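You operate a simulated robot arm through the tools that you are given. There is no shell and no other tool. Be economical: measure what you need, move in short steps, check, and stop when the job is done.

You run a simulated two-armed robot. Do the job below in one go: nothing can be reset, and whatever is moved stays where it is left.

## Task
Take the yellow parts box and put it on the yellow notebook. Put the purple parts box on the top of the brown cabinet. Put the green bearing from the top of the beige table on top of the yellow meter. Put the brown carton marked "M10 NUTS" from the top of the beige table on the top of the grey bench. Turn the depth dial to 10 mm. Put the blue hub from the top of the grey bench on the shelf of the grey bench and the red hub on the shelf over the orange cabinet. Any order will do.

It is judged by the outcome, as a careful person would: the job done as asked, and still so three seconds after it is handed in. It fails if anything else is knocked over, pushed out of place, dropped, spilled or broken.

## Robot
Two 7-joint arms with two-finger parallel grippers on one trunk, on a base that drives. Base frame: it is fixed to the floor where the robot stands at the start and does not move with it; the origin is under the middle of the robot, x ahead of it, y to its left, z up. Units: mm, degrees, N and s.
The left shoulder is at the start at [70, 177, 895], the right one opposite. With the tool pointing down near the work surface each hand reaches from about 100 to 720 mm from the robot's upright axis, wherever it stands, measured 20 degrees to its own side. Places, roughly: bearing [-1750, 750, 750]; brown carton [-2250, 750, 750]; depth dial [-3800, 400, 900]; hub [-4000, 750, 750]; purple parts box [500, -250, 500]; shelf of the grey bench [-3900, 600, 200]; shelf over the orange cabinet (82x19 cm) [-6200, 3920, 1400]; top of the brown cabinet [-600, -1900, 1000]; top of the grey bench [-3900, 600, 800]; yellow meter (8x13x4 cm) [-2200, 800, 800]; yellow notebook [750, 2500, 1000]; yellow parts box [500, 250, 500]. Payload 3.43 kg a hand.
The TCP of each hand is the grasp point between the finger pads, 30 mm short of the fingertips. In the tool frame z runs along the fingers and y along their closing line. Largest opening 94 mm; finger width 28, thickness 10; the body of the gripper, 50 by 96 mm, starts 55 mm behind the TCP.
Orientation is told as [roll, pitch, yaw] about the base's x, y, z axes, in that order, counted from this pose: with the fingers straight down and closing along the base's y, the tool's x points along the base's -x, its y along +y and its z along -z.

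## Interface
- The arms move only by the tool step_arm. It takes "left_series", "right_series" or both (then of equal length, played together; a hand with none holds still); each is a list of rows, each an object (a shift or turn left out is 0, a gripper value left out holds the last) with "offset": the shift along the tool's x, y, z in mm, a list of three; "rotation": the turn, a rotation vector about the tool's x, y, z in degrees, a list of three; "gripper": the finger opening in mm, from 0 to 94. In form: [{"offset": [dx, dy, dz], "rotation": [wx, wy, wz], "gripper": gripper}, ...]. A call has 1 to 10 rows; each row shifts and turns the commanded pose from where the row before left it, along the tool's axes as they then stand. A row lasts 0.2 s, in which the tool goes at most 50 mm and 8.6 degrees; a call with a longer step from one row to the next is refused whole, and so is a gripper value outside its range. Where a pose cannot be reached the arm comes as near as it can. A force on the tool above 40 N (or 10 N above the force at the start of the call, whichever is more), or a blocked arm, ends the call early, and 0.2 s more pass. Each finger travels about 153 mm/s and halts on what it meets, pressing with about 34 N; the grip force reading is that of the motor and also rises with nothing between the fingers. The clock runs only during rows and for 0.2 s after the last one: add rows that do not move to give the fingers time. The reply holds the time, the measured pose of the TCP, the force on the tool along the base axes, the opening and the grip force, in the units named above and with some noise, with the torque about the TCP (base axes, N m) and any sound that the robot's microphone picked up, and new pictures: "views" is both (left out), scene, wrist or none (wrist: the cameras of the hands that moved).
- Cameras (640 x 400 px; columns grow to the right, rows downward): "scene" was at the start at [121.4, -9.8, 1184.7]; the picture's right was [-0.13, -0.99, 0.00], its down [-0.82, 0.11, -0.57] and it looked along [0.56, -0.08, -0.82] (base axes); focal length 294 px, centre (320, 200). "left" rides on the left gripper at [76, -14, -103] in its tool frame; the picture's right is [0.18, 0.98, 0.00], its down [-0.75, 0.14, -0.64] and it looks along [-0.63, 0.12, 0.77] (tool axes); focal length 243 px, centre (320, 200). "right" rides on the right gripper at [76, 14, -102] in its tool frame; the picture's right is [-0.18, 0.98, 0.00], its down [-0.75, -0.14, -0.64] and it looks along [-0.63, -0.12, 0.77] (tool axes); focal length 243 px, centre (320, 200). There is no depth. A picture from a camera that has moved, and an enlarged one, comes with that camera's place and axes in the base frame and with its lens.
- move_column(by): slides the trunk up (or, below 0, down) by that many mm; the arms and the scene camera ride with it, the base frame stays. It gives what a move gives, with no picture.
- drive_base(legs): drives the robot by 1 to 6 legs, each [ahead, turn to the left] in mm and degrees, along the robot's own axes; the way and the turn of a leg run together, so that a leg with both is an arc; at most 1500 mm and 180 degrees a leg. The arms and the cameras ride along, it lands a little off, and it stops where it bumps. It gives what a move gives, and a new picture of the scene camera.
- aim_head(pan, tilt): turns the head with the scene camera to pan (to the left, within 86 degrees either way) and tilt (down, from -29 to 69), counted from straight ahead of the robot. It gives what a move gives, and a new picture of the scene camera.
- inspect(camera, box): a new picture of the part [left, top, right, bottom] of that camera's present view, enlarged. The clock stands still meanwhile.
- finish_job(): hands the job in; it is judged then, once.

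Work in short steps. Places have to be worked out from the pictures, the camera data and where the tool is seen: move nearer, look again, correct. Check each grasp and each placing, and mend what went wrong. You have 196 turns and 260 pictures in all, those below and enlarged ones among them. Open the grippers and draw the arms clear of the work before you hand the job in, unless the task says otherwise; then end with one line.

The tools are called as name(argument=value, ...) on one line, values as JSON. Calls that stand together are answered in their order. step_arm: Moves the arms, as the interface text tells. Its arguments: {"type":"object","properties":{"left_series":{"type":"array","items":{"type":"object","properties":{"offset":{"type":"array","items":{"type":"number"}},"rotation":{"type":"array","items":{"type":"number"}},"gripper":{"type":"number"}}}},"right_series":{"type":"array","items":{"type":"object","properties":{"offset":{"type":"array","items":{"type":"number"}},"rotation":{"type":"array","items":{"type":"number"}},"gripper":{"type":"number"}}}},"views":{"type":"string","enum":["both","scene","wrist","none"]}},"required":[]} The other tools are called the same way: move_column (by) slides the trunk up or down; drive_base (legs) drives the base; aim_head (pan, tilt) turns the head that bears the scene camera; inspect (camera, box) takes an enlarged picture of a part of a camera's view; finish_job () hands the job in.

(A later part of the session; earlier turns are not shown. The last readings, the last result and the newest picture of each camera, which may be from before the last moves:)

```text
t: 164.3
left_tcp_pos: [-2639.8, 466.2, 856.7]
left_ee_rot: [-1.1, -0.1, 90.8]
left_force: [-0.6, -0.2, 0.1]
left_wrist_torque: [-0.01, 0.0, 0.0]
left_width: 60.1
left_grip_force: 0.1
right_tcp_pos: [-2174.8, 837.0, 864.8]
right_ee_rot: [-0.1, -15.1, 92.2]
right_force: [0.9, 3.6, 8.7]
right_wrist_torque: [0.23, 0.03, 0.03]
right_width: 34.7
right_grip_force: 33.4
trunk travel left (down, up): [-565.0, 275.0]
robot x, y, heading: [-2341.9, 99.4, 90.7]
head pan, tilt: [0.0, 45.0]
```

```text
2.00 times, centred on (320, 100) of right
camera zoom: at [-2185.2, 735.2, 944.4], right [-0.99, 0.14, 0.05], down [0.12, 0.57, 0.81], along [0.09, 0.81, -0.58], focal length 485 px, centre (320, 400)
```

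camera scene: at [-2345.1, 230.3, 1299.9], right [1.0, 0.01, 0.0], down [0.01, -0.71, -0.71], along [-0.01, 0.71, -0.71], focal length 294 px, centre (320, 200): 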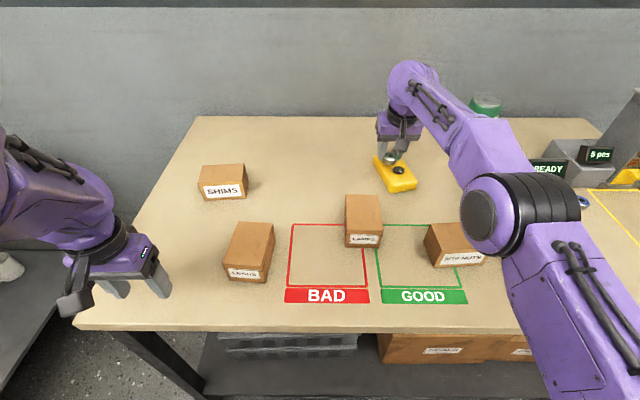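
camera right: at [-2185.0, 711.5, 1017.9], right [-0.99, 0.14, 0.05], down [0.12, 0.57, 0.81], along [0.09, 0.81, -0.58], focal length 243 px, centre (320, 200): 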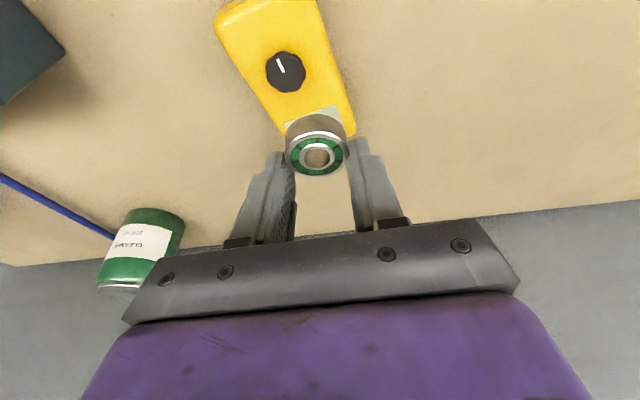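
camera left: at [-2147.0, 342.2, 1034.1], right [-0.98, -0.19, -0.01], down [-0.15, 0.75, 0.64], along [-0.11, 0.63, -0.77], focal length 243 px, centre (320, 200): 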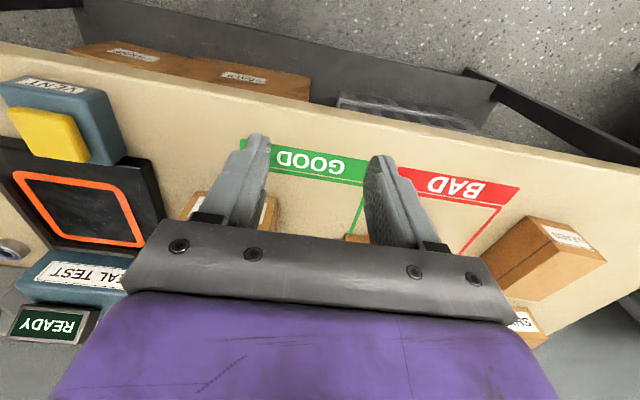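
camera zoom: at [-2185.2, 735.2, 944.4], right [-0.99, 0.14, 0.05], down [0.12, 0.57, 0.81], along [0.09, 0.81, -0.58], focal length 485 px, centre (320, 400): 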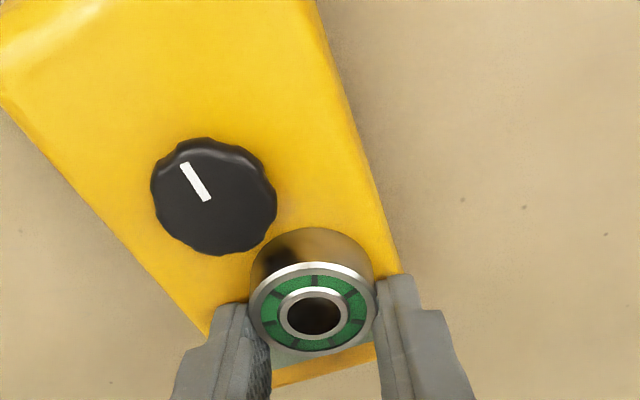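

Contact at about 9 N. I'll release and raise with the trunk.

step_arm(right_series=[{"gripper": 42}, {"gripper": 60}, {}], views="none")

move_column(by=80)

inspect(camera="right", box=[160, 0, 480, 200])

inspect(camera="scene", box=[340, 100, 460, 220])

```text
t: 165.1
left_tcp_pos: [-2640.8, 466.3, 857.4]
left_ee_rot: [-1.3, -0.1, 90.9]
left_force: [0.7, 0.9, -0.2]
left_wrist_torque: [-0.03, 0.0, 0.01]
left_width: 59.9
left_grip_force: 0.0
right_tcp_pos: [-2176.0, 835.6, 865.8]
right_ee_rot: [0.0, -14.9, 92.3]
right_force: [-2.7, -0.4, 11.0]
right_wrist_torque: [-0.02, -0.27, 0.06]
right_width: 58.8
right_grip_force: 0.0
trunk travel left (down, up): [-565.0, 275.0]
robot x, y, heading: [-2345.3, 101.6, 90.5]
head pan, tilt: [0.0, 45.0]
```

```text
t: 166.2
left_tcp_pos: [-2639.9, 467.7, 935.6]
left_ee_rot: [-1.1, 0.1, 90.9]
left_force: [-0.2, 0.1, -0.1]
left_wrist_torque: [0.01, 0.01, -0.03]
left_width: 60.0
left_grip_force: 0.0
right_tcp_pos: [-2175.8, 837.3, 942.7]
right_ee_rot: [0.0, -14.7, 92.2]
right_force: [0.7, 0.6, -0.6]
right_wrist_torque: [-0.01, -0.03, 0.0]
right_width: 60.2
right_grip_force: 0.1
trunk travel left (down, up): [-645.0, 195.0]
robot x, y, heading: [-2345.9, 101.7, 90.6]
head pan, tilt: [0.0, 45.0]
```

```text
2.00 times, centred on (320, 100) of right
camera zoom: at [-2185.2, 735.9, 1022.3], right [-0.99, 0.14, 0.05], down [0.12, 0.57, 0.81], along [0.09, 0.81, -0.58], focal length 485 px, centre (320, 400)
```

zoom: 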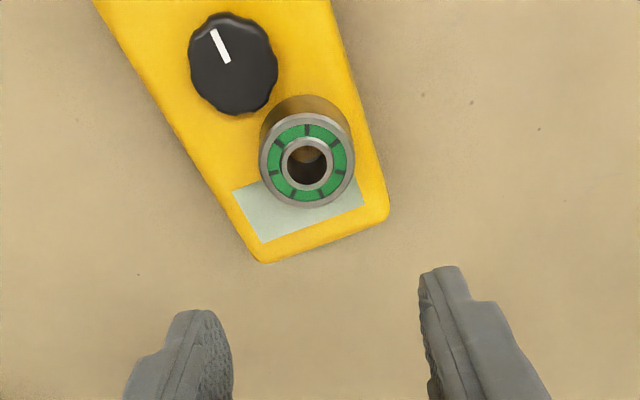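

```text
3.33 times, centred on (400, 160) of scene
camera zoom: at [-2345.1, 231.2, 1368.7], right [1.0, 0.01, 0.0], down [0.01, -0.71, -0.71], along [-0.01, 0.71, -0.71], focal length 979 px, centre (53, 333)
```

zoom: 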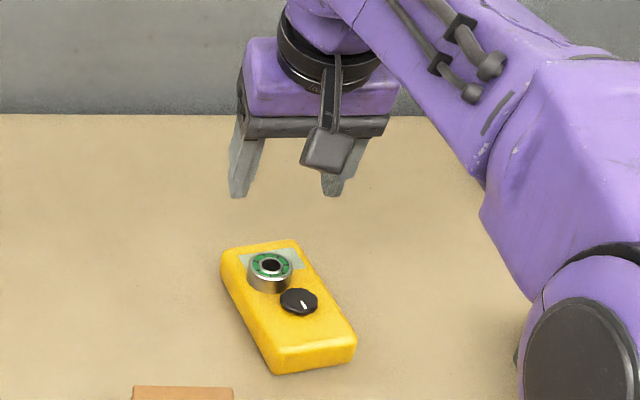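

The bearing rests flat on the meter's screen end. Next is the carton: I'll straighten the right hand and bring it back above the carton.

step_arm(right_series=[{"rotation": [0, 7.4, 0], "offset": [0, 0, -10]}, {"rotation": [0, 7.3, 0], "offset": [0, 0, -10]}, {"offset": [41, -13, 0], "gripper": 94}, {"offset": [41, -13, 0]}, {"offset": [41, -13, 0]}, {"offset": [41, -13, 0]}, {"offset": [41, -13, 0]}, {"offset": [41, -13, 0]}, {}])

```text
t: 168.2
left_tcp_pos: [-2640.6, 468.6, 936.5]
left_ee_rot: [-1.1, -0.1, 90.9]
left_force: [-0.1, 1.0, -0.3]
left_wrist_torque: [0.01, 0.02, -0.03]
left_width: 59.9
left_grip_force: 0.1
right_tcp_pos: [-2067.2, 561.4, 940.0]
right_ee_rot: [0.1, -3.6, 92.1]
right_force: [0.2, 0.8, -0.1]
right_wrist_torque: [-0.03, 0.0, 0.0]
right_width: 93.9
right_grip_force: 0.1
right hand out of reach, approached as far as the arm can: row 1, 2
trunk travel left (down, up): [-645.0, 195.0]
robot x, y, heading: [-2345.7, 100.3, 90.4]
head pan, tilt: [0.0, 45.0]
camera scene: at [-2345.2, 232.3, 1368.6], right [1.0, 0.01, 0.0], down [0.01, -0.71, -0.71], along [-0.01, 0.71, -0.71], focal length 294 px, centre (320, 200)
camera right: at [-2079.7, 477.3, 1036.4], right [-0.99, 0.15, 0.01], down [0.11, 0.72, 0.69], along [0.09, 0.68, -0.72], focal length 243 px, centre (320, 200)
```

scene: 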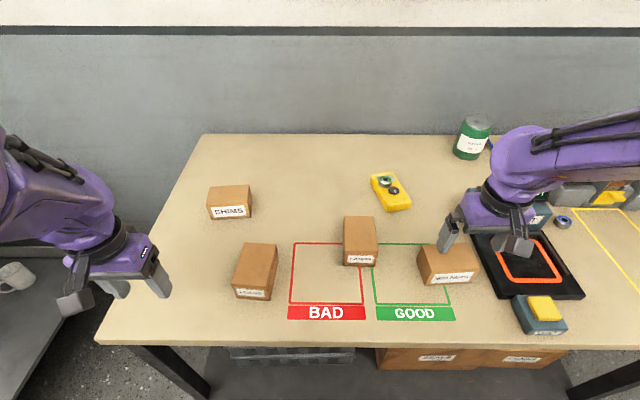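
right: 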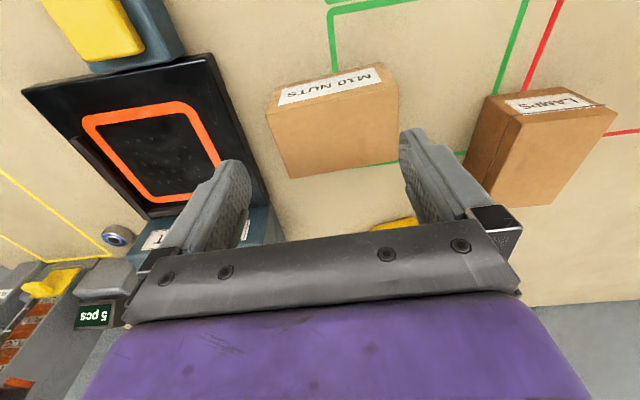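

The carton top spans x −2130…−2033, y 545…610, so its centre is (−2082, 578). I'll centre the hand above it and rotate it so the fingers close along y.

step_arm(right_series=[{"offset": [-17, 15, 0], "rotation": [0, 3.6, 0]}, {"rotation": [0, 0, 8.5]}, {"rotation": [0, 0, 8.5]}, {"rotation": [0, 0, 8.5]}, {"rotation": [0, 0, 8.5]}, {"rotation": [0, 0, 8.5]}, {"rotation": [0, 0, 8.5]}, {"rotation": [0, 0, 8.5]}, {"rotation": [0, 0, 8.5]}, {"rotation": [0, 0, 8.5]}], views="none")

step_arm(right_series=[{"rotation": [0, 0, 8.5]}, {"rotation": [0, 0, 3.5]}, {}])

```text
t: 170.4
left_tcp_pos: [-2640.3, 468.1, 935.6]
left_ee_rot: [-1.2, 0.0, 90.9]
left_force: [0.5, 0.8, 0.1]
left_wrist_torque: [-0.01, -0.01, -0.02]
left_width: 59.9
left_grip_force: 0.1
right_tcp_pos: [-2083.9, 577.5, 940.3]
right_ee_rot: [0.2, -0.1, 15.5]
right_force: [-0.1, 0.4, -0.1]
right_wrist_torque: [-0.02, -0.01, -0.02]
right_width: 94.0
right_grip_force: 0.0
trunk travel left (down, up): [-645.0, 195.0]
robot x, y, heading: [-2344.8, 99.5, 90.8]
head pan, tilt: [0.0, 45.0]
```

```text
t: 171.2
left_tcp_pos: [-2640.0, 468.1, 935.9]
left_ee_rot: [-1.1, 0.0, 90.9]
left_force: [0.2, 0.5, -0.3]
left_wrist_torque: [0.02, 0.0, -0.02]
left_width: 60.1
left_grip_force: 0.1
right_tcp_pos: [-2083.7, 576.8, 939.3]
right_ee_rot: [0.1, 0.0, 3.6]
right_force: [0.2, 0.7, -0.6]
right_wrist_torque: [0.03, -0.02, 0.02]
right_width: 94.1
right_grip_force: 0.0
trunk travel left (down, up): [-645.0, 195.0]
robot x, y, heading: [-2340.9, 97.9, 90.5]
head pan, tilt: [0.0, 45.0]
camera scene: at [-2344.9, 231.0, 1368.8], right [1.0, 0.01, 0.0], down [0.01, -0.71, -0.71], along [-0.01, 0.71, -0.71], focal length 294 px, centre (320, 200)
camera right: at [-2160.7, 585.5, 1042.2], right [0.12, 0.99, 0.0], down [0.76, -0.1, 0.64], along [0.64, -0.08, -0.77], focal length 243 px, centre (320, 200)
```

scene: 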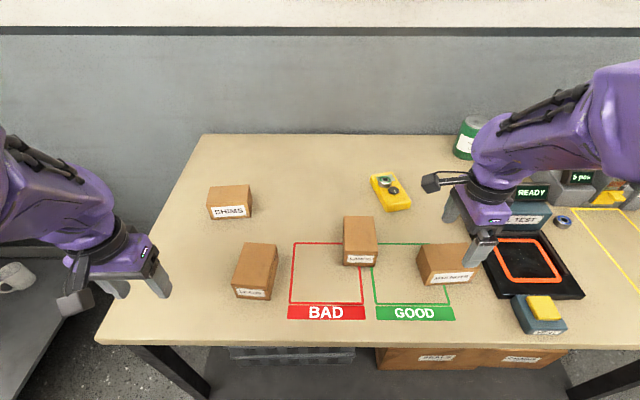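
right: 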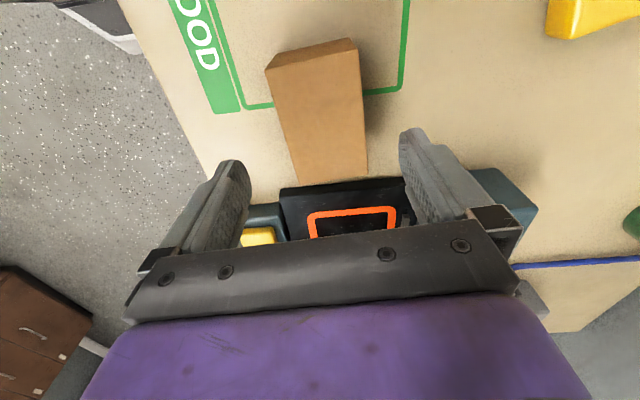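

The carton is confirmed centred under the hand with the yaw matching. Descending 100 mm and closing.

step_arm(right_series=[{"offset": [0, 2, 34]}, {"offset": [0, 0, 34]}, {"offset": [0, 0, 31]}, {}, {"gripper": 0}, {}, {}, {}], views="wrist")

```text
t: 173.0
left_tcp_pos: [-2639.5, 466.8, 934.9]
left_ee_rot: [-1.2, 0.0, 90.9]
left_force: [-1.0, -0.4, -0.4]
left_wrist_torque: [0.0, 0.01, 0.0]
left_width: 59.9
left_grip_force: 0.0
right_tcp_pos: [-2083.6, 580.9, 838.6]
right_ee_rot: [0.1, -0.1, 3.6]
right_force: [0.6, 0.4, -0.7]
right_wrist_torque: [0.01, 0.01, 0.0]
right_width: 69.4
right_grip_force: 33.9
trunk travel left (down, up): [-645.0, 195.0]
robot x, y, heading: [-2345.3, 99.6, 90.6]
head pan, tilt: [0.0, 45.0]
camera right: at [-2160.1, 589.1, 941.5], right [0.12, 0.99, 0.0], down [0.76, -0.09, 0.64], along [0.64, -0.08, -0.77], focal length 243 px, centre (320, 200)
```

right: 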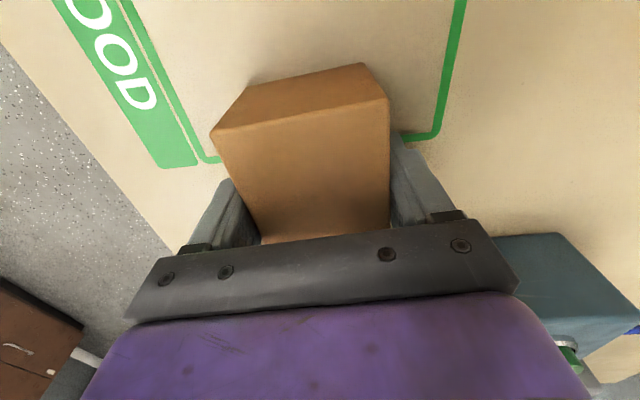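

Gripped at 69 mm. Lifting 110 mm.

step_arm(right_series=[{"offset": [0, 0, -10]}, {"offset": [0, 0, -25]}, {"offset": [0, 0, -35]}, {"offset": [0, 0, -40]}, {}], views="wrist")

```text
t: 174.2
left_tcp_pos: [-2639.6, 468.3, 935.0]
left_ee_rot: [-1.1, 0.0, 91.0]
left_force: [0.3, 0.2, -0.7]
left_wrist_torque: [0.0, -0.02, 0.01]
left_width: 60.1
left_grip_force: 0.2
right_tcp_pos: [-2083.9, 579.1, 950.3]
right_ee_rot: [0.0, 0.0, 3.6]
right_force: [0.3, 1.4, -4.4]
right_wrist_torque: [-0.03, 0.02, 0.0]
right_width: 69.4
right_grip_force: 34.0
trunk travel left (down, up): [-645.0, 195.0]
robot x, y, heading: [-2347.5, 102.1, 90.6]
head pan, tilt: [0.0, 45.0]
camera right: at [-2160.2, 588.2, 1052.7], right [0.12, 0.99, 0.0], down [0.76, -0.09, 0.64], along [0.64, -0.08, -0.77], focal length 243 px, centre (320, 200)
```

right: 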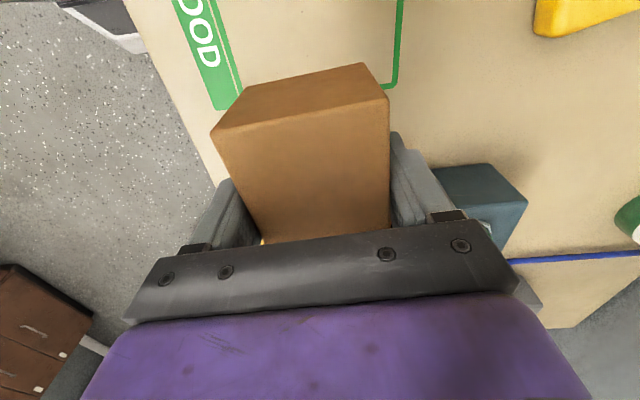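

Held firmly. Now I'll drive to the grey bench.

drive_base(legs=[[-300, 0], [0, 89.5], [1500, 0], [0, -90]])

```text
t: 191.0
left_tcp_pos: [-4132.5, 182.5, 935.7]
left_ee_rot: [-1.1, 0.0, 89.2]
left_force: [-0.4, 0.2, 0.5]
left_wrist_torque: [0.01, 0.01, 0.01]
left_width: 60.2
left_grip_force: 0.0
right_tcp_pos: [-3574.2, 277.5, 950.1]
right_ee_rot: [0.0, 0.0, 2.0]
right_force: [-0.4, -0.3, -5.0]
right_wrist_torque: [-0.05, 0.03, 0.02]
right_width: 69.3
right_grip_force: 33.9
trunk travel left (down, up): [-645.0, 195.0]
robot x, y, heading: [-3852.0, -193.8, 89.0]
head pan, tilt: [0.0, 45.0]
camera scene: at [-3844.8, -62.0, 1368.7], right [1.0, -0.02, 0.0], down [-0.01, -0.71, -0.71], along [0.01, 0.71, -0.71], focal length 294 px, centre (320, 200)
```

scene: 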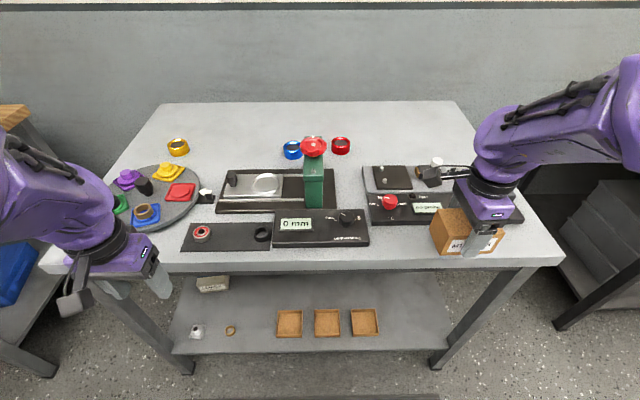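

inspect(camera="scene", box=[60, 90, 320, 260])

inspect(camera="scene", box=[260, 90, 540, 270])

inspect(camera="scene", box=[160, 250, 480, 380])

```text
2.35 times, centred on (190, 175) of scene
camera zoom: at [-3844.8, -62.0, 1368.7], right [1.0, -0.02, 0.0], down [-0.01, -0.71, -0.71], along [0.01, 0.71, -0.71], focal length 691 px, centre (626, 259)
```

zoom: 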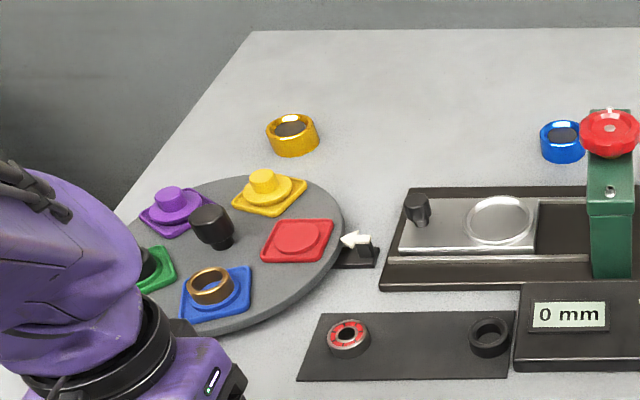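

```text
2.22 times, centred on (400, 180) of scene
camera zoom: at [-3844.8, -62.0, 1368.7], right [1.0, -0.02, 0.0], down [-0.01, -0.71, -0.71], along [0.01, 0.71, -0.71], focal length 652 px, centre (142, 244)
```

zoom: 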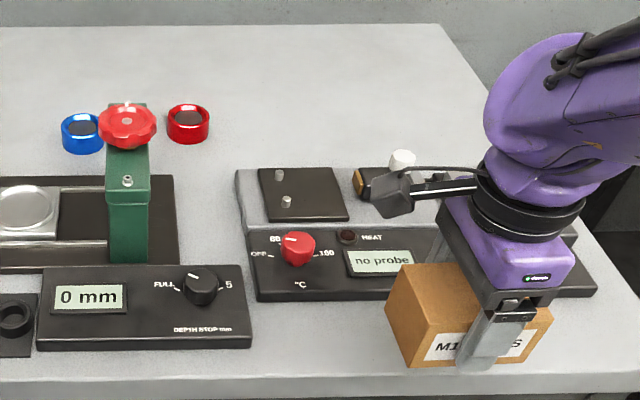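

```text
2.00 times, centred on (320, 315) of scene
camera zoom: at [-3844.8, -62.0, 1368.7], right [1.0, -0.02, 0.0], down [-0.01, -0.71, -0.71], along [0.01, 0.71, -0.71], focal length 587 px, centre (320, -30)
```

zoom: 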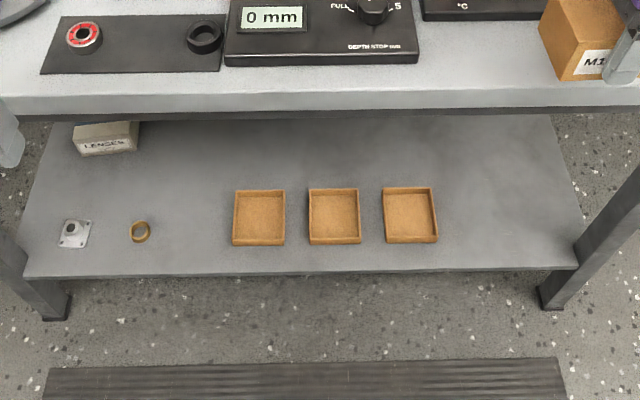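

I can see the depth-stop unit (0 mm), the blue and red hubs behind it, and free space at the bench front-right before the heater. I'll move the carton over that strip.

step_arm(right_series=[{"offset": [0, 42, 0]}, {"offset": [0, 42, 0]}, {}])

```text
t: 191.8
left_tcp_pos: [-4133.1, 181.8, 936.2]
left_ee_rot: [-1.2, 0.0, 89.3]
left_force: [0.8, -0.9, -0.1]
left_wrist_torque: [0.04, 0.02, 0.04]
left_width: 60.4
left_grip_force: 0.0
right_tcp_pos: [-3577.5, 362.2, 952.3]
right_ee_rot: [0.1, 0.0, 2.0]
right_force: [0.1, 0.3, -3.5]
right_wrist_torque: [0.02, 0.02, 0.0]
right_width: 69.5
right_grip_force: 33.8
trunk travel left (down, up): [-645.0, 195.0]
robot x, y, heading: [-3851.1, -194.8, 88.9]
head pan, tilt: [0.0, 45.0]
camera scene: at [-3845.0, -63.5, 1368.9], right [1.0, -0.02, 0.0], down [-0.01, -0.71, -0.71], along [0.01, 0.71, -0.71], focal length 294 px, centre (320, 200)
camera right: at [-3653.3, 372.5, 1055.2], right [0.15, 0.99, 0.0], down [0.76, -0.12, 0.64], along [0.64, -0.09, -0.77], focal length 243 px, centre (320, 200)
```

scene: 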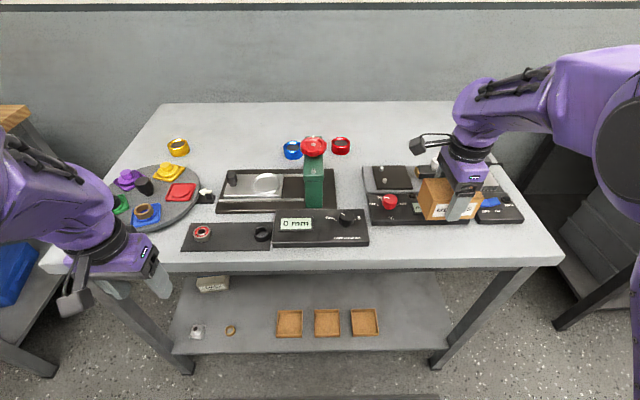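
right: 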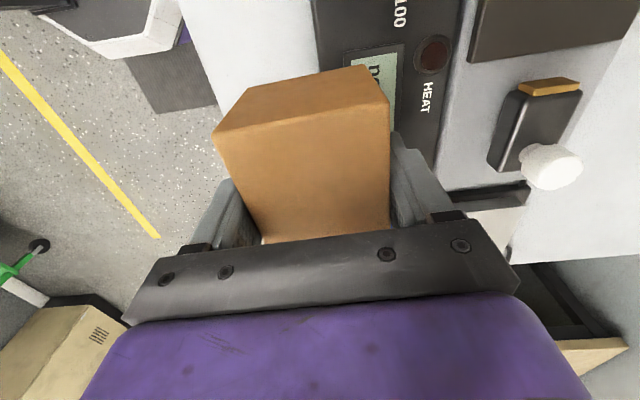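

Two views agree on a bench top at z ≈ 845, front edge y ≈ 275 and heater front ≈ 375. I'll shift back to y ≈ 324 and lower to just above it.

step_arm(right_series=[{"offset": [0, -38, 0]}, {"offset": [0, 0, 25]}, {"offset": [0, 0, 20]}, {}])

```text
t: 192.8
left_tcp_pos: [-4133.6, 181.6, 936.8]
left_ee_rot: [-1.1, 0.0, 89.3]
left_force: [-0.3, 0.5, -0.2]
left_wrist_torque: [0.02, 0.0, 0.01]
left_width: 60.0
left_grip_force: 0.0
right_tcp_pos: [-3576.2, 323.6, 906.7]
right_ee_rot: [0.2, 0.0, 2.0]
right_force: [-0.2, 0.0, -4.8]
right_wrist_torque: [0.02, 0.01, -0.01]
right_width: 69.2
right_grip_force: 33.8
trunk travel left (down, up): [-645.0, 195.0]
robot x, y, heading: [-3849.5, -194.3, 88.7]
head pan, tilt: [0.0, 45.0]
camera scene: at [-3845.1, -63.1, 1368.8], right [1.0, -0.02, 0.0], down [-0.01, -0.71, -0.71], along [0.01, 0.71, -0.71], focal length 294 px, centre (320, 200)
camera right: at [-3652.6, 333.5, 1009.1], right [0.15, 0.99, 0.0], down [0.76, -0.12, 0.64], along [0.64, -0.09, -0.77], focal length 243 px, centre (320, 200)
```

scene: 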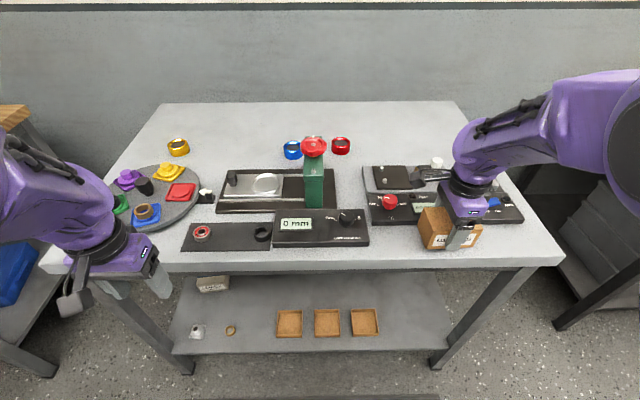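
right: 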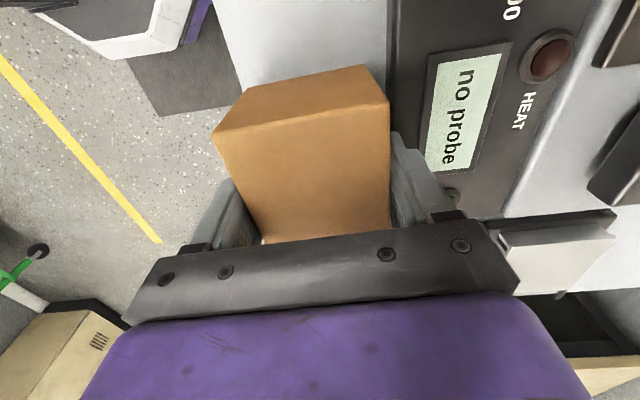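

The strip runs from y 278 to 372, so the carton fits. I'll shift 4 mm back and lower in small steps.

step_arm(right_series=[{"offset": [0, -4, 6]}, {"offset": [0, 0, 5]}, {"offset": [0, 0, 4]}, {}], views="none")

step_arm(right_series=[{"offset": [0, 0, 3]}, {"offset": [0, 0, 3]}, {}], views="none")

inspect(camera="scene", box=[380, 160, 540, 280])

```text
t: 193.8
left_tcp_pos: [-4132.9, 182.2, 935.2]
left_ee_rot: [-1.1, 0.0, 89.3]
left_force: [-0.1, 0.1, 0.9]
left_wrist_torque: [0.03, 0.02, 0.0]
left_width: 60.1
left_grip_force: 0.1
right_tcp_pos: [-3576.1, 319.9, 891.4]
right_ee_rot: [0.2, 0.0, 2.1]
right_force: [0.5, -0.4, -4.3]
right_wrist_torque: [0.03, 0.04, -0.01]
right_width: 69.4
right_grip_force: 34.0
trunk travel left (down, up): [-645.0, 195.0]
robot x, y, heading: [-3846.0, -189.5, 89.2]
head pan, tilt: [0.0, 45.0]
```

```text
t: 194.6
left_tcp_pos: [-4135.0, 181.0, 936.2]
left_ee_rot: [-1.2, -0.1, 89.3]
left_force: [0.1, -0.4, 0.1]
left_wrist_torque: [0.02, 0.01, -0.03]
left_width: 59.7
left_grip_force: 0.1
right_tcp_pos: [-3575.8, 321.0, 887.4]
right_ee_rot: [0.6, -0.2, 1.9]
right_force: [5.0, 10.6, 30.0]
right_wrist_torque: [-0.69, -0.06, 0.1]
right_width: 69.2
right_grip_force: 34.6
trunk travel left (down, up): [-645.0, 195.0]
robot x, y, heading: [-3848.7, -192.5, 88.9]
head pan, tilt: [0.0, 45.0]
```

```text
3.33 times, centred on (460, 220) of scene
camera zoom: at [-3846.4, -64.7, 1369.4], right [1.0, -0.02, 0.0], down [-0.01, -0.71, -0.71], along [0.01, 0.71, -0.71], focal length 979 px, centre (-147, 133)
```

zoom: 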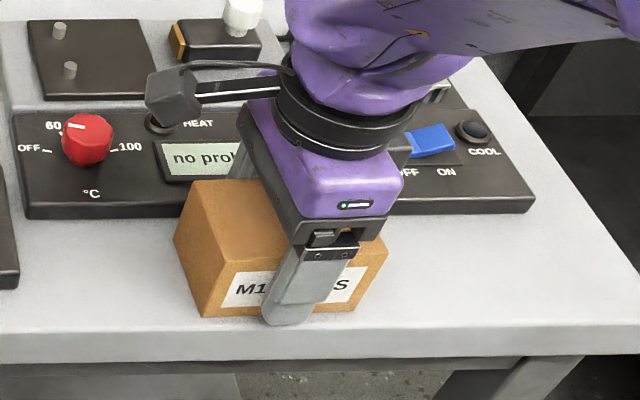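

In contact, and well on the bench. I'll relieve the press, open slightly and lift away.

step_arm(right_series=[{"offset": [0, 0, -3]}, {"gripper": 78}, {}, {"offset": [0, 0, -10]}, {"offset": [0, 0, -40]}, {"offset": [0, 0, -40]}, {}])

```text
t: 196.2
left_tcp_pos: [-4133.7, 183.1, 935.5]
left_ee_rot: [-1.1, 0.0, 89.3]
left_force: [-0.4, -1.2, 0.4]
left_wrist_torque: [-0.01, 0.02, 0.02]
left_width: 60.0
left_grip_force: 0.0
right_tcp_pos: [-3575.8, 319.1, 978.6]
right_ee_rot: [0.1, 0.0, 2.1]
right_force: [0.2, 0.8, 0.7]
right_wrist_torque: [0.0, 0.01, 0.03]
right_width: 77.7
right_grip_force: 0.0
trunk travel left (down, up): [-645.0, 195.0]
robot x, y, heading: [-3847.8, -196.1, 89.0]
head pan, tilt: [0.0, 45.0]
camera scene: at [-3844.9, -61.8, 1368.7], right [1.0, -0.02, 0.0], down [-0.01, -0.71, -0.71], along [0.01, 0.71, -0.71], focal length 294 px, centre (320, 200)
camera right: at [-3652.3, 330.3, 1080.9], right [0.15, 0.99, 0.0], down [0.76, -0.12, 0.64], along [0.64, -0.09, -0.77], focal length 243 px, centre (320, 200)
```

scene: 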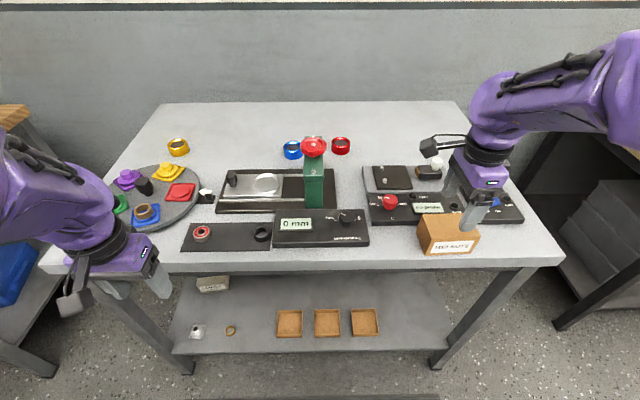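
right: 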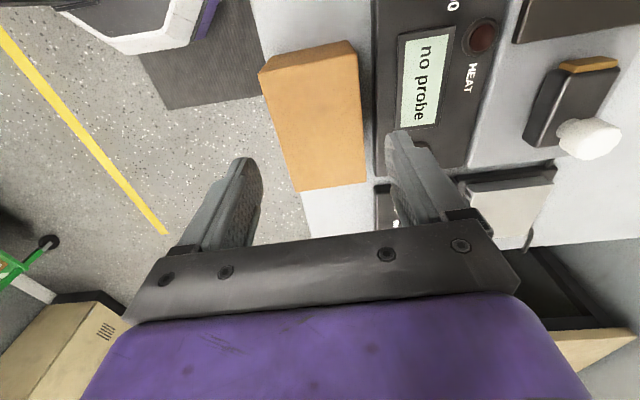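

The carton is placed well. Next I'll raise the trunk for clearance and step the base left and forward, so the right hand lines up with the dial and red hub at x ≈ −3780.

move_column(by=195)

drive_base(legs=[[0, 45], [150, 0], [0, -44]])

```text
t: 198.3
left_tcp_pos: [-4133.1, 181.6, 1130.7]
left_ee_rot: [-1.1, 0.0, 89.3]
left_force: [0.5, 0.5, 0.3]
left_wrist_torque: [-0.03, 0.02, 0.02]
left_width: 60.3
left_grip_force: 0.1
right_tcp_pos: [-3575.9, 319.5, 1174.0]
right_ee_rot: [0.1, 0.0, 2.1]
right_force: [0.2, -1.8, 0.0]
right_wrist_torque: [-0.01, -0.02, 0.0]
right_width: 78.2
right_grip_force: 0.0
trunk travel left (down, up): [-840.0, 0.0]
robot x, y, heading: [-3849.1, -192.6, 89.0]
head pan, tilt: [0.0, 45.0]
```

```text
t: 203.8
left_tcp_pos: [-4240.5, 287.6, 1130.4]
left_ee_rot: [-1.1, 0.0, 89.6]
left_force: [0.3, 1.0, -0.4]
left_wrist_torque: [0.02, 0.0, 0.02]
left_width: 59.9
left_grip_force: 0.1
right_tcp_pos: [-3682.4, 428.4, 1173.3]
right_ee_rot: [0.1, 0.0, 2.4]
right_force: [-0.3, -0.2, -0.1]
right_wrist_torque: [0.02, -0.01, -0.01]
right_width: 77.8
right_grip_force: 0.0
trunk travel left (down, up): [-840.0, 0.0]
robot x, y, heading: [-3952.9, -86.3, 89.4]
head pan, tilt: [0.0, 45.0]
camera scene: at [-3949.6, 44.9, 1563.7], right [1.0, -0.01, 0.0], down [-0.01, -0.71, -0.71], along [0.01, 0.71, -0.71], focal length 294 px, centre (320, 200)
```

scene: 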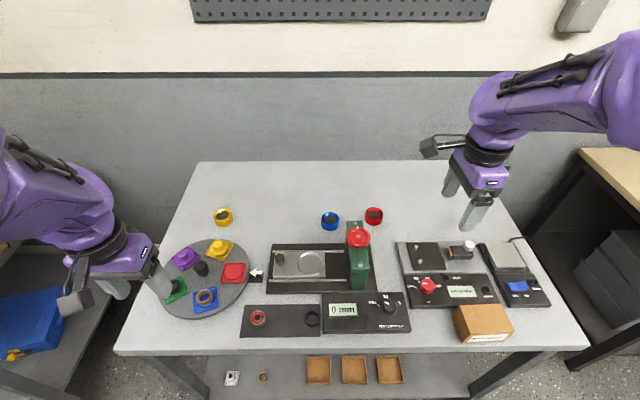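

inspect(camera="scene", box=[230, 180, 430, 345])

inspect(camera="scene", box=[310, 280, 420, 340])

```text
2.42 times, centred on (330, 262) of scene
camera zoom: at [-3949.6, 44.9, 1563.7], right [1.0, -0.01, 0.0], down [-0.01, -0.71, -0.71], along [0.01, 0.71, -0.71], focal length 712 px, centre (296, 48)
```

zoom: 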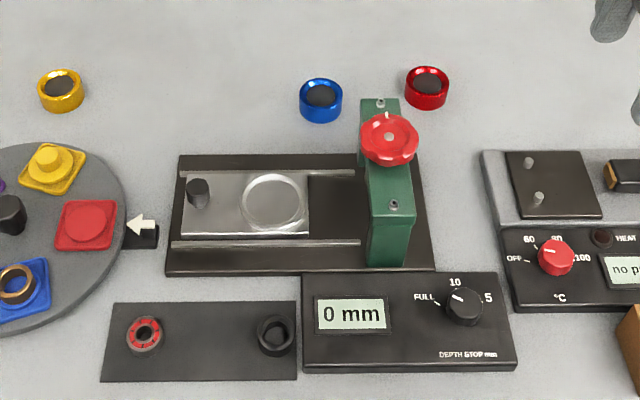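

```text
5.82 times, centred on (365, 310) of scene
camera zoom: at [-3949.6, 44.9, 1563.7], right [1.0, -0.01, 0.0], down [-0.01, -0.71, -0.71], along [0.01, 0.71, -0.71], focal length 1708 px, centre (58, -440)
```

zoom: 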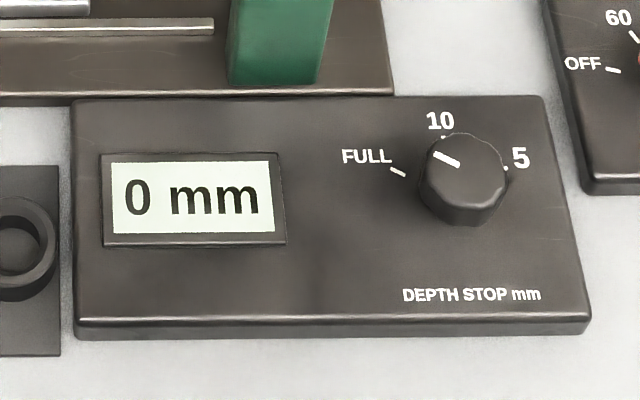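

The pointer is at FULL, and the "10" mark is about 70° clockwise from it. The knob centre works out to (−3781, 361). I'll bring the right hand above it and turn the hand so it has room for a clockwise twist.

step_arm(right_series=[{"offset": [33, -22, 20], "gripper": 60}, {"offset": [33, -22, 20]}, {"offset": [33, -22, 20]}, {"rotation": [0, 0, -8.2]}, {"rotation": [0, 0, -8.2]}, {"rotation": [0, 0, -8.2]}, {"rotation": [0, 0, -8.2]}, {"rotation": [0, 0, -8.2]}, {"rotation": [0, 0, -8.2]}, {"rotation": [0, 0, -8.2]}], views="none")

step_arm(right_series=[{"rotation": [0, 0, -8.2]}, {"rotation": [0, 0, -7]}, {"offset": [0, 0, 40]}, {"offset": [0, 0, 40]}, {}], views="both")

```text
t: 206.0
left_tcp_pos: [-4238.9, 287.4, 1131.3]
left_ee_rot: [-1.1, -0.1, 89.8]
left_force: [0.4, -0.2, 0.4]
left_wrist_torque: [-0.03, 0.0, 0.02]
left_width: 60.0
left_grip_force: 0.1
right_tcp_pos: [-3777.9, 358.2, 1113.5]
right_ee_rot: [0.0, -0.2, 60.0]
right_force: [-0.4, -0.6, 0.0]
right_wrist_torque: [0.03, -0.01, 0.01]
right_width: 59.7
right_grip_force: 0.0
trunk travel left (down, up): [-840.0, 0.0]
robot x, y, heading: [-3949.8, -85.0, 89.4]
head pan, tilt: [0.0, 45.0]
```

```text
t: 207.2
left_tcp_pos: [-4238.1, 286.5, 1130.4]
left_ee_rot: [-1.1, -0.1, 89.9]
left_force: [0.0, 0.2, 0.3]
left_wrist_torque: [0.04, -0.01, 0.04]
left_width: 60.1
left_grip_force: 0.1
right_tcp_pos: [-3781.8, 358.7, 1033.1]
right_ee_rot: [0.0, -0.3, 75.1]
right_force: [-0.4, 0.6, -0.1]
right_wrist_torque: [0.03, -0.03, 0.0]
right_width: 60.0
right_grip_force: 0.1
trunk travel left (down, up): [-840.0, 0.0]
robot x, y, heading: [-3949.8, -86.8, 89.5]
head pan, tilt: [0.0, 45.0]
camera scene: at [-3948.5, 43.5, 1563.9], right [1.0, -0.01, 0.0], down [-0.01, -0.71, -0.71], along [0.01, 0.71, -0.71], focal length 294 px, centre (320, 200)
camera right: at [-3814.1, 286.7, 1135.1], right [-0.9, 0.43, 0.0], down [0.33, 0.69, 0.64], along [0.28, 0.58, -0.76], focal length 243 px, centre (320, 200)
```

scene: 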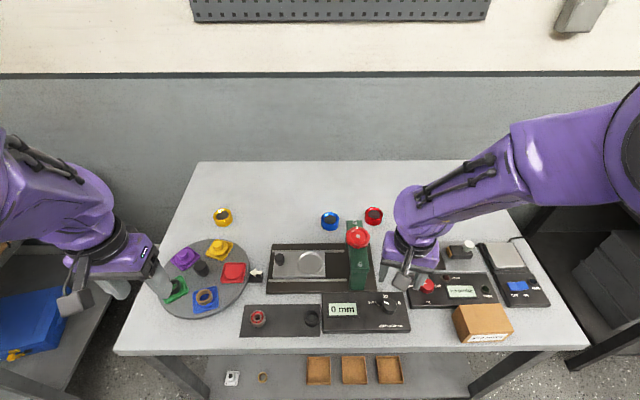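
right: 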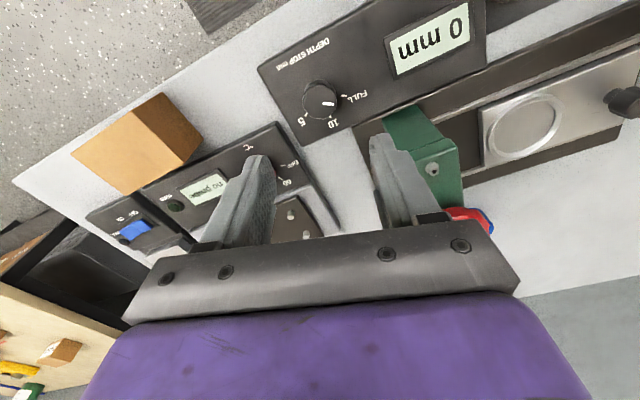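

The knob is right under the TCP. I'll descend to z ≈ 940 and check alignment.

step_arm(right_series=[{"offset": [0, 0, 35]}, {"offset": [0, 0, 35]}, {"offset": [0, 0, 23]}, {}], views="wrist")

inspect(camera="scene", box=[310, 220, 450, 345])

```text
t: 208.2
left_tcp_pos: [-4237.7, 286.8, 1130.5]
left_ee_rot: [-1.1, 0.0, 89.8]
left_force: [0.3, 0.3, -0.2]
left_wrist_torque: [0.01, 0.03, 0.03]
left_width: 59.7
left_grip_force: 0.1
right_tcp_pos: [-3778.8, 360.0, 940.8]
right_ee_rot: [-0.1, -0.2, 75.0]
right_force: [0.2, 0.4, 0.1]
right_wrist_torque: [0.02, 0.03, -0.01]
right_width: 60.2
right_grip_force: 0.1
trunk travel left (down, up): [-840.0, 0.0]
robot x, y, heading: [-3950.8, -85.9, 89.1]
head pan, tilt: [0.0, 45.0]
camera right: at [-3811.8, 288.5, 1043.0], right [-0.9, 0.43, 0.0], down [0.33, 0.69, 0.64], along [0.28, 0.58, -0.76], focal length 243 px, centre (320, 200)
```

right: 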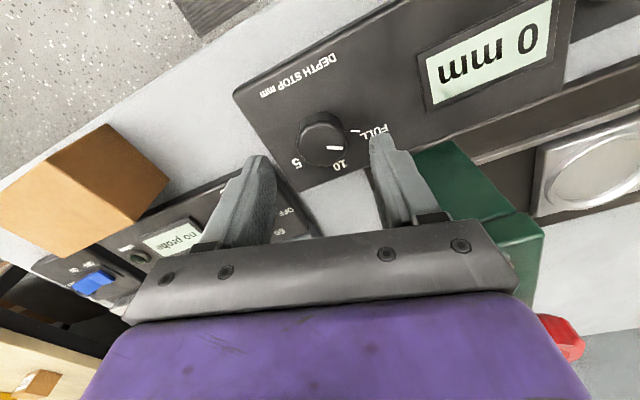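

```text
3.20 times, centred on (380, 282) of scene
camera zoom: at [-3949.0, 44.7, 1563.8], right [1.0, -0.01, 0.0], down [-0.01, -0.71, -0.71], along [0.01, 0.71, -0.71], focal length 940 px, centre (128, -64)
```

zoom: 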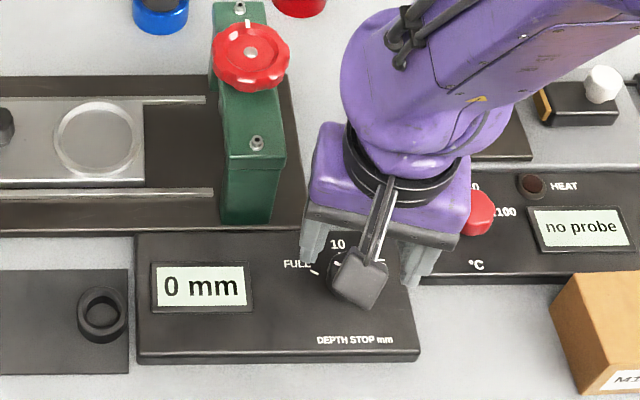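

Well aligned. I'll narrow to 50 mm to stay clear of the heater and descend.

step_arm(right_series=[{"gripper": 50}, {"offset": [0, -1, 14]}, {"offset": [0, 0, 10]}, {"offset": [0, 0, 4]}, {}], views="wrist")

```text
t: 209.4
left_tcp_pos: [-4239.2, 287.0, 1131.0]
left_ee_rot: [-1.1, 0.1, 89.8]
left_force: [0.9, 0.3, 0.5]
left_wrist_torque: [-0.01, -0.02, 0.02]
left_width: 60.1
left_grip_force: 0.1
right_tcp_pos: [-3776.6, 358.9, 911.8]
right_ee_rot: [0.0, -0.2, 75.0]
right_force: [1.3, -0.6, 0.4]
right_wrist_torque: [0.01, 0.02, 0.01]
right_width: 49.9
right_grip_force: 0.1
trunk travel left (down, up): [-840.0, 0.0]
robot x, y, heading: [-3948.0, -89.9, 89.6]
head pan, tilt: [0.0, 45.0]
camera right: at [-3810.7, 287.9, 1014.5], right [-0.9, 0.43, 0.0], down [0.33, 0.69, 0.64], along [0.28, 0.58, -0.77], focal length 243 px, centre (320, 200)
```

right: 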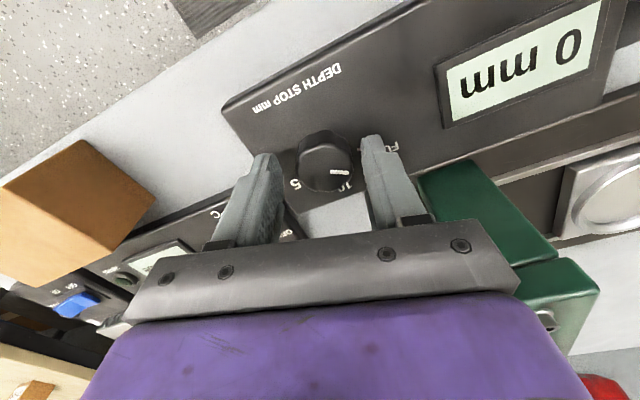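

The fingertips are around the knob. I'll go 3 mm lower and close on it.

step_arm(right_series=[{"offset": [0, 1, 3]}, {"gripper": 0}, {}, {}], views="wrist")

```text
t: 210.4
left_tcp_pos: [-4240.6, 287.4, 1130.0]
left_ee_rot: [-1.3, 0.0, 89.8]
left_force: [0.2, -0.2, 0.3]
left_wrist_torque: [0.03, -0.04, -0.01]
left_width: 60.2
left_grip_force: 0.1
right_tcp_pos: [-3780.6, 359.4, 907.8]
right_ee_rot: [-0.1, -0.2, 75.2]
right_force: [-9.7, 1.2, -3.1]
right_wrist_torque: [0.24, 0.41, 0.02]
right_width: 33.3
right_grip_force: 44.9
trunk travel left (down, up): [-840.0, 0.0]
robot x, y, heading: [-3951.1, -82.7, 89.5]
head pan, tilt: [0.0, 45.0]
camera right: at [-3813.5, 288.5, 1011.8], right [-0.9, 0.43, 0.0], down [0.33, 0.69, 0.64], along [0.28, 0.58, -0.76], focal length 243 px, centre (320, 200)
```

right: 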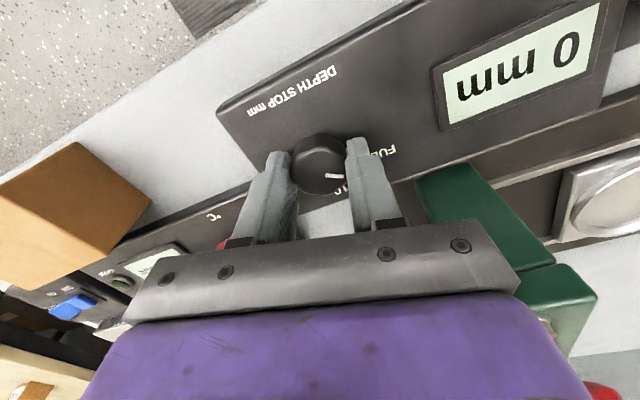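

The knob is gripped. I'll turn clockwise 40° and check the display.

step_arm(right_series=[{"rotation": [0, 0, 8]}, {"rotation": [0, 0, 8]}, {"rotation": [0, 0, 8]}, {"rotation": [0, 0, 8]}, {"rotation": [0, 0, 8]}, {}], views="wrist")

inspect(camera="scene", box=[310, 220, 450, 345])

```text
t: 211.8
left_tcp_pos: [-4240.1, 287.0, 1130.8]
left_ee_rot: [-1.3, 0.0, 89.6]
left_force: [0.4, -0.6, -0.1]
left_wrist_torque: [0.0, 0.0, -0.05]
left_width: 59.8
left_grip_force: 0.1
right_tcp_pos: [-3778.6, 359.3, 909.5]
right_ee_rot: [0.1, -0.2, 34.9]
right_force: [-7.3, 2.2, 8.3]
right_wrist_torque: [-0.14, 0.36, 0.01]
right_width: 33.3
right_grip_force: 45.3
trunk travel left (down, up): [-840.0, 0.0]
robot x, y, heading: [-3954.2, -88.8, 89.4]
head pan, tilt: [0.0, 45.0]
camera right: at [-3850.1, 325.8, 1011.7], right [-0.41, 0.91, 0.0], down [0.7, 0.31, 0.64], along [0.59, 0.27, -0.76], focal length 243 px, centre (320, 200)
```

right: 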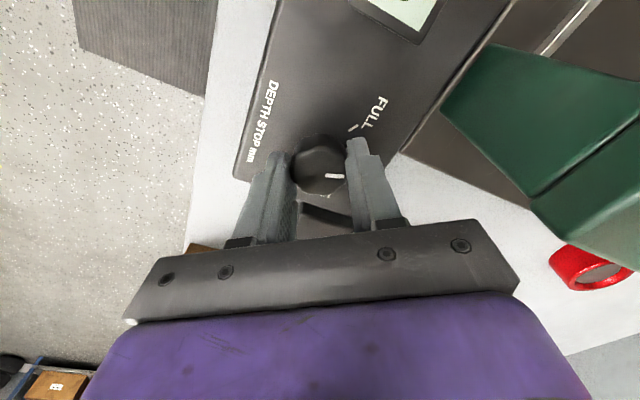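

```text
3.20 times, centred on (380, 282) of scene
camera zoom: at [-3951.2, 44.1, 1563.9], right [1.0, -0.01, 0.0], down [-0.01, -0.71, -0.71], along [0.01, 0.71, -0.71], focal length 940 px, centre (128, -64)
```

zoom: 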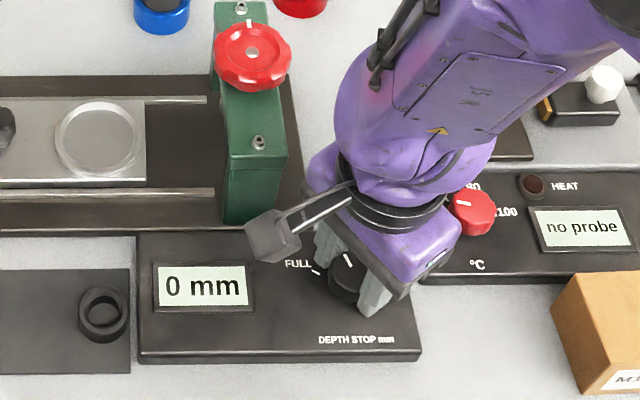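

The knob turns with the hand; the display is not the setting. I'll turn about 28° more and check the pointer against the "10" tick.

step_arm(right_series=[{"rotation": [0, 0, 7]}, {"rotation": [0, 0, 7]}, {"rotation": [0, 0, 7]}, {"rotation": [0, 0, 7]}, {}], views="none")

inspect(camera="scene", box=[350, 270, 420, 320])

inspect(camera="right", box=[240, 80, 420, 230])

```text
t: 213.0
left_tcp_pos: [-4240.4, 287.2, 1129.5]
left_ee_rot: [-1.2, -0.1, 89.7]
left_force: [-0.3, -0.4, -0.5]
left_wrist_torque: [0.02, 0.0, 0.01]
left_width: 59.9
left_grip_force: 0.0
right_tcp_pos: [-3779.4, 359.9, 910.0]
right_ee_rot: [0.2, -0.2, 6.9]
right_force: [-6.4, -0.4, 6.8]
right_wrist_torque: [-0.07, 0.0, -0.03]
right_width: 33.4
right_grip_force: 44.8
trunk travel left (down, up): [-840.0, 0.0]
robot x, y, heading: [-3955.8, -86.3, 89.3]
head pan, tilt: [0.0, 45.0]
```

```text
8.00 times, centred on (385, 295) of scene
camera zoom: at [-3951.1, 43.9, 1563.9], right [1.0, -0.01, 0.0], down [-0.01, -0.71, -0.71], along [0.01, 0.71, -0.71], focal length 2349 px, centre (-200, -560)
```

zoom: 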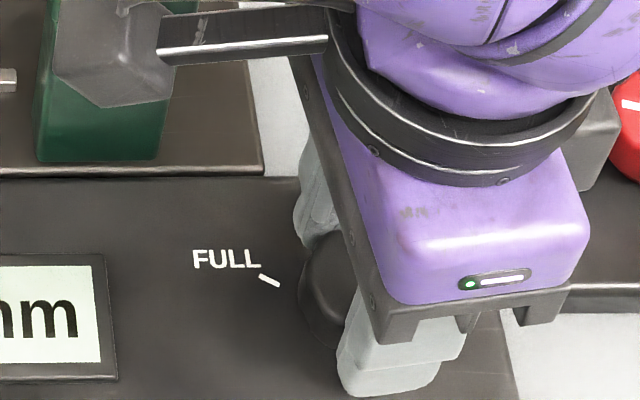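

```text
2.67 times, centred on (330, 155) of right
camera zoom: at [-3856.5, 362.1, 1011.8], right [0.06, 1.0, 0.0], down [0.76, -0.05, 0.64], along [0.64, -0.04, -0.77], focal length 647 px, centre (293, 320)
```

zoom: 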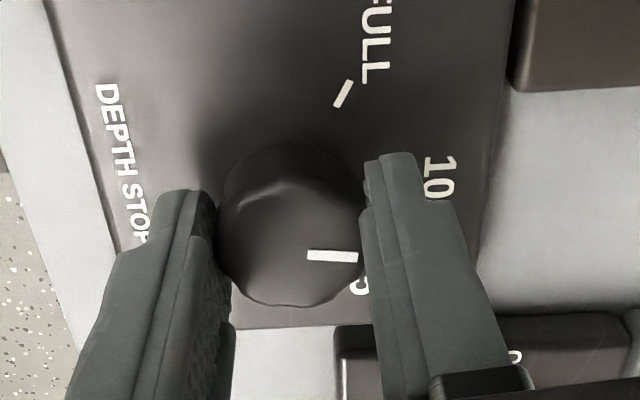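

The pointer looks close to the "10" direction. I'll open, rise, and move the hand aside to check from the head camera.

step_arm(right_series=[{"gripper": 50}, {}, {"offset": [0, 0, -10]}, {"offset": [0, 0, -40]}, {"offset": [0, 0, -45]}, {"offset": [-45, 0, -20]}, {"offset": [-45, 0, 0]}, {}], views="none")

inspect(camera="scene", box=[310, 280, 420, 340])

```text
t: 214.8
left_tcp_pos: [-4240.3, 286.0, 1130.1]
left_ee_rot: [-1.1, 0.0, 89.7]
left_force: [-0.4, 0.2, -0.3]
left_wrist_torque: [-0.01, -0.01, 0.05]
left_width: 60.0
left_grip_force: 0.1
right_tcp_pos: [-3689.5, 370.0, 1025.2]
right_ee_rot: [0.2, -0.1, 7.1]
right_force: [-0.4, -0.6, 0.1]
right_wrist_torque: [0.0, -0.02, 0.0]
right_width: 49.8
right_grip_force: 0.0
trunk travel left (down, up): [-840.0, 0.0]
robot x, y, heading: [-3950.3, -84.1, 89.7]
head pan, tilt: [0.0, 45.0]
```

```text
5.82 times, centred on (365, 310) of scene
camera zoom: at [-3951.0, 44.1, 1563.8], right [1.0, -0.01, 0.0], down [-0.01, -0.71, -0.71], along [0.01, 0.71, -0.71], focal length 1708 px, centre (58, -440)
```

zoom: 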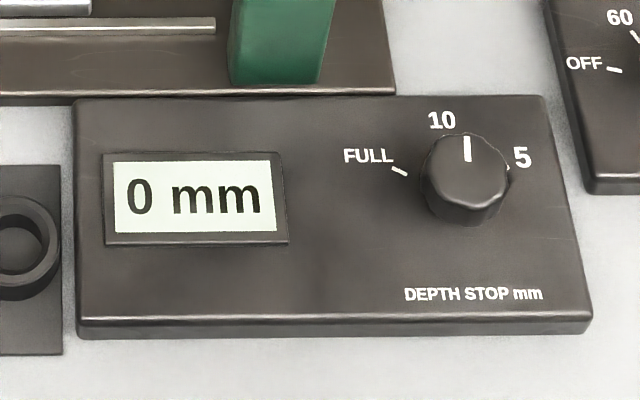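

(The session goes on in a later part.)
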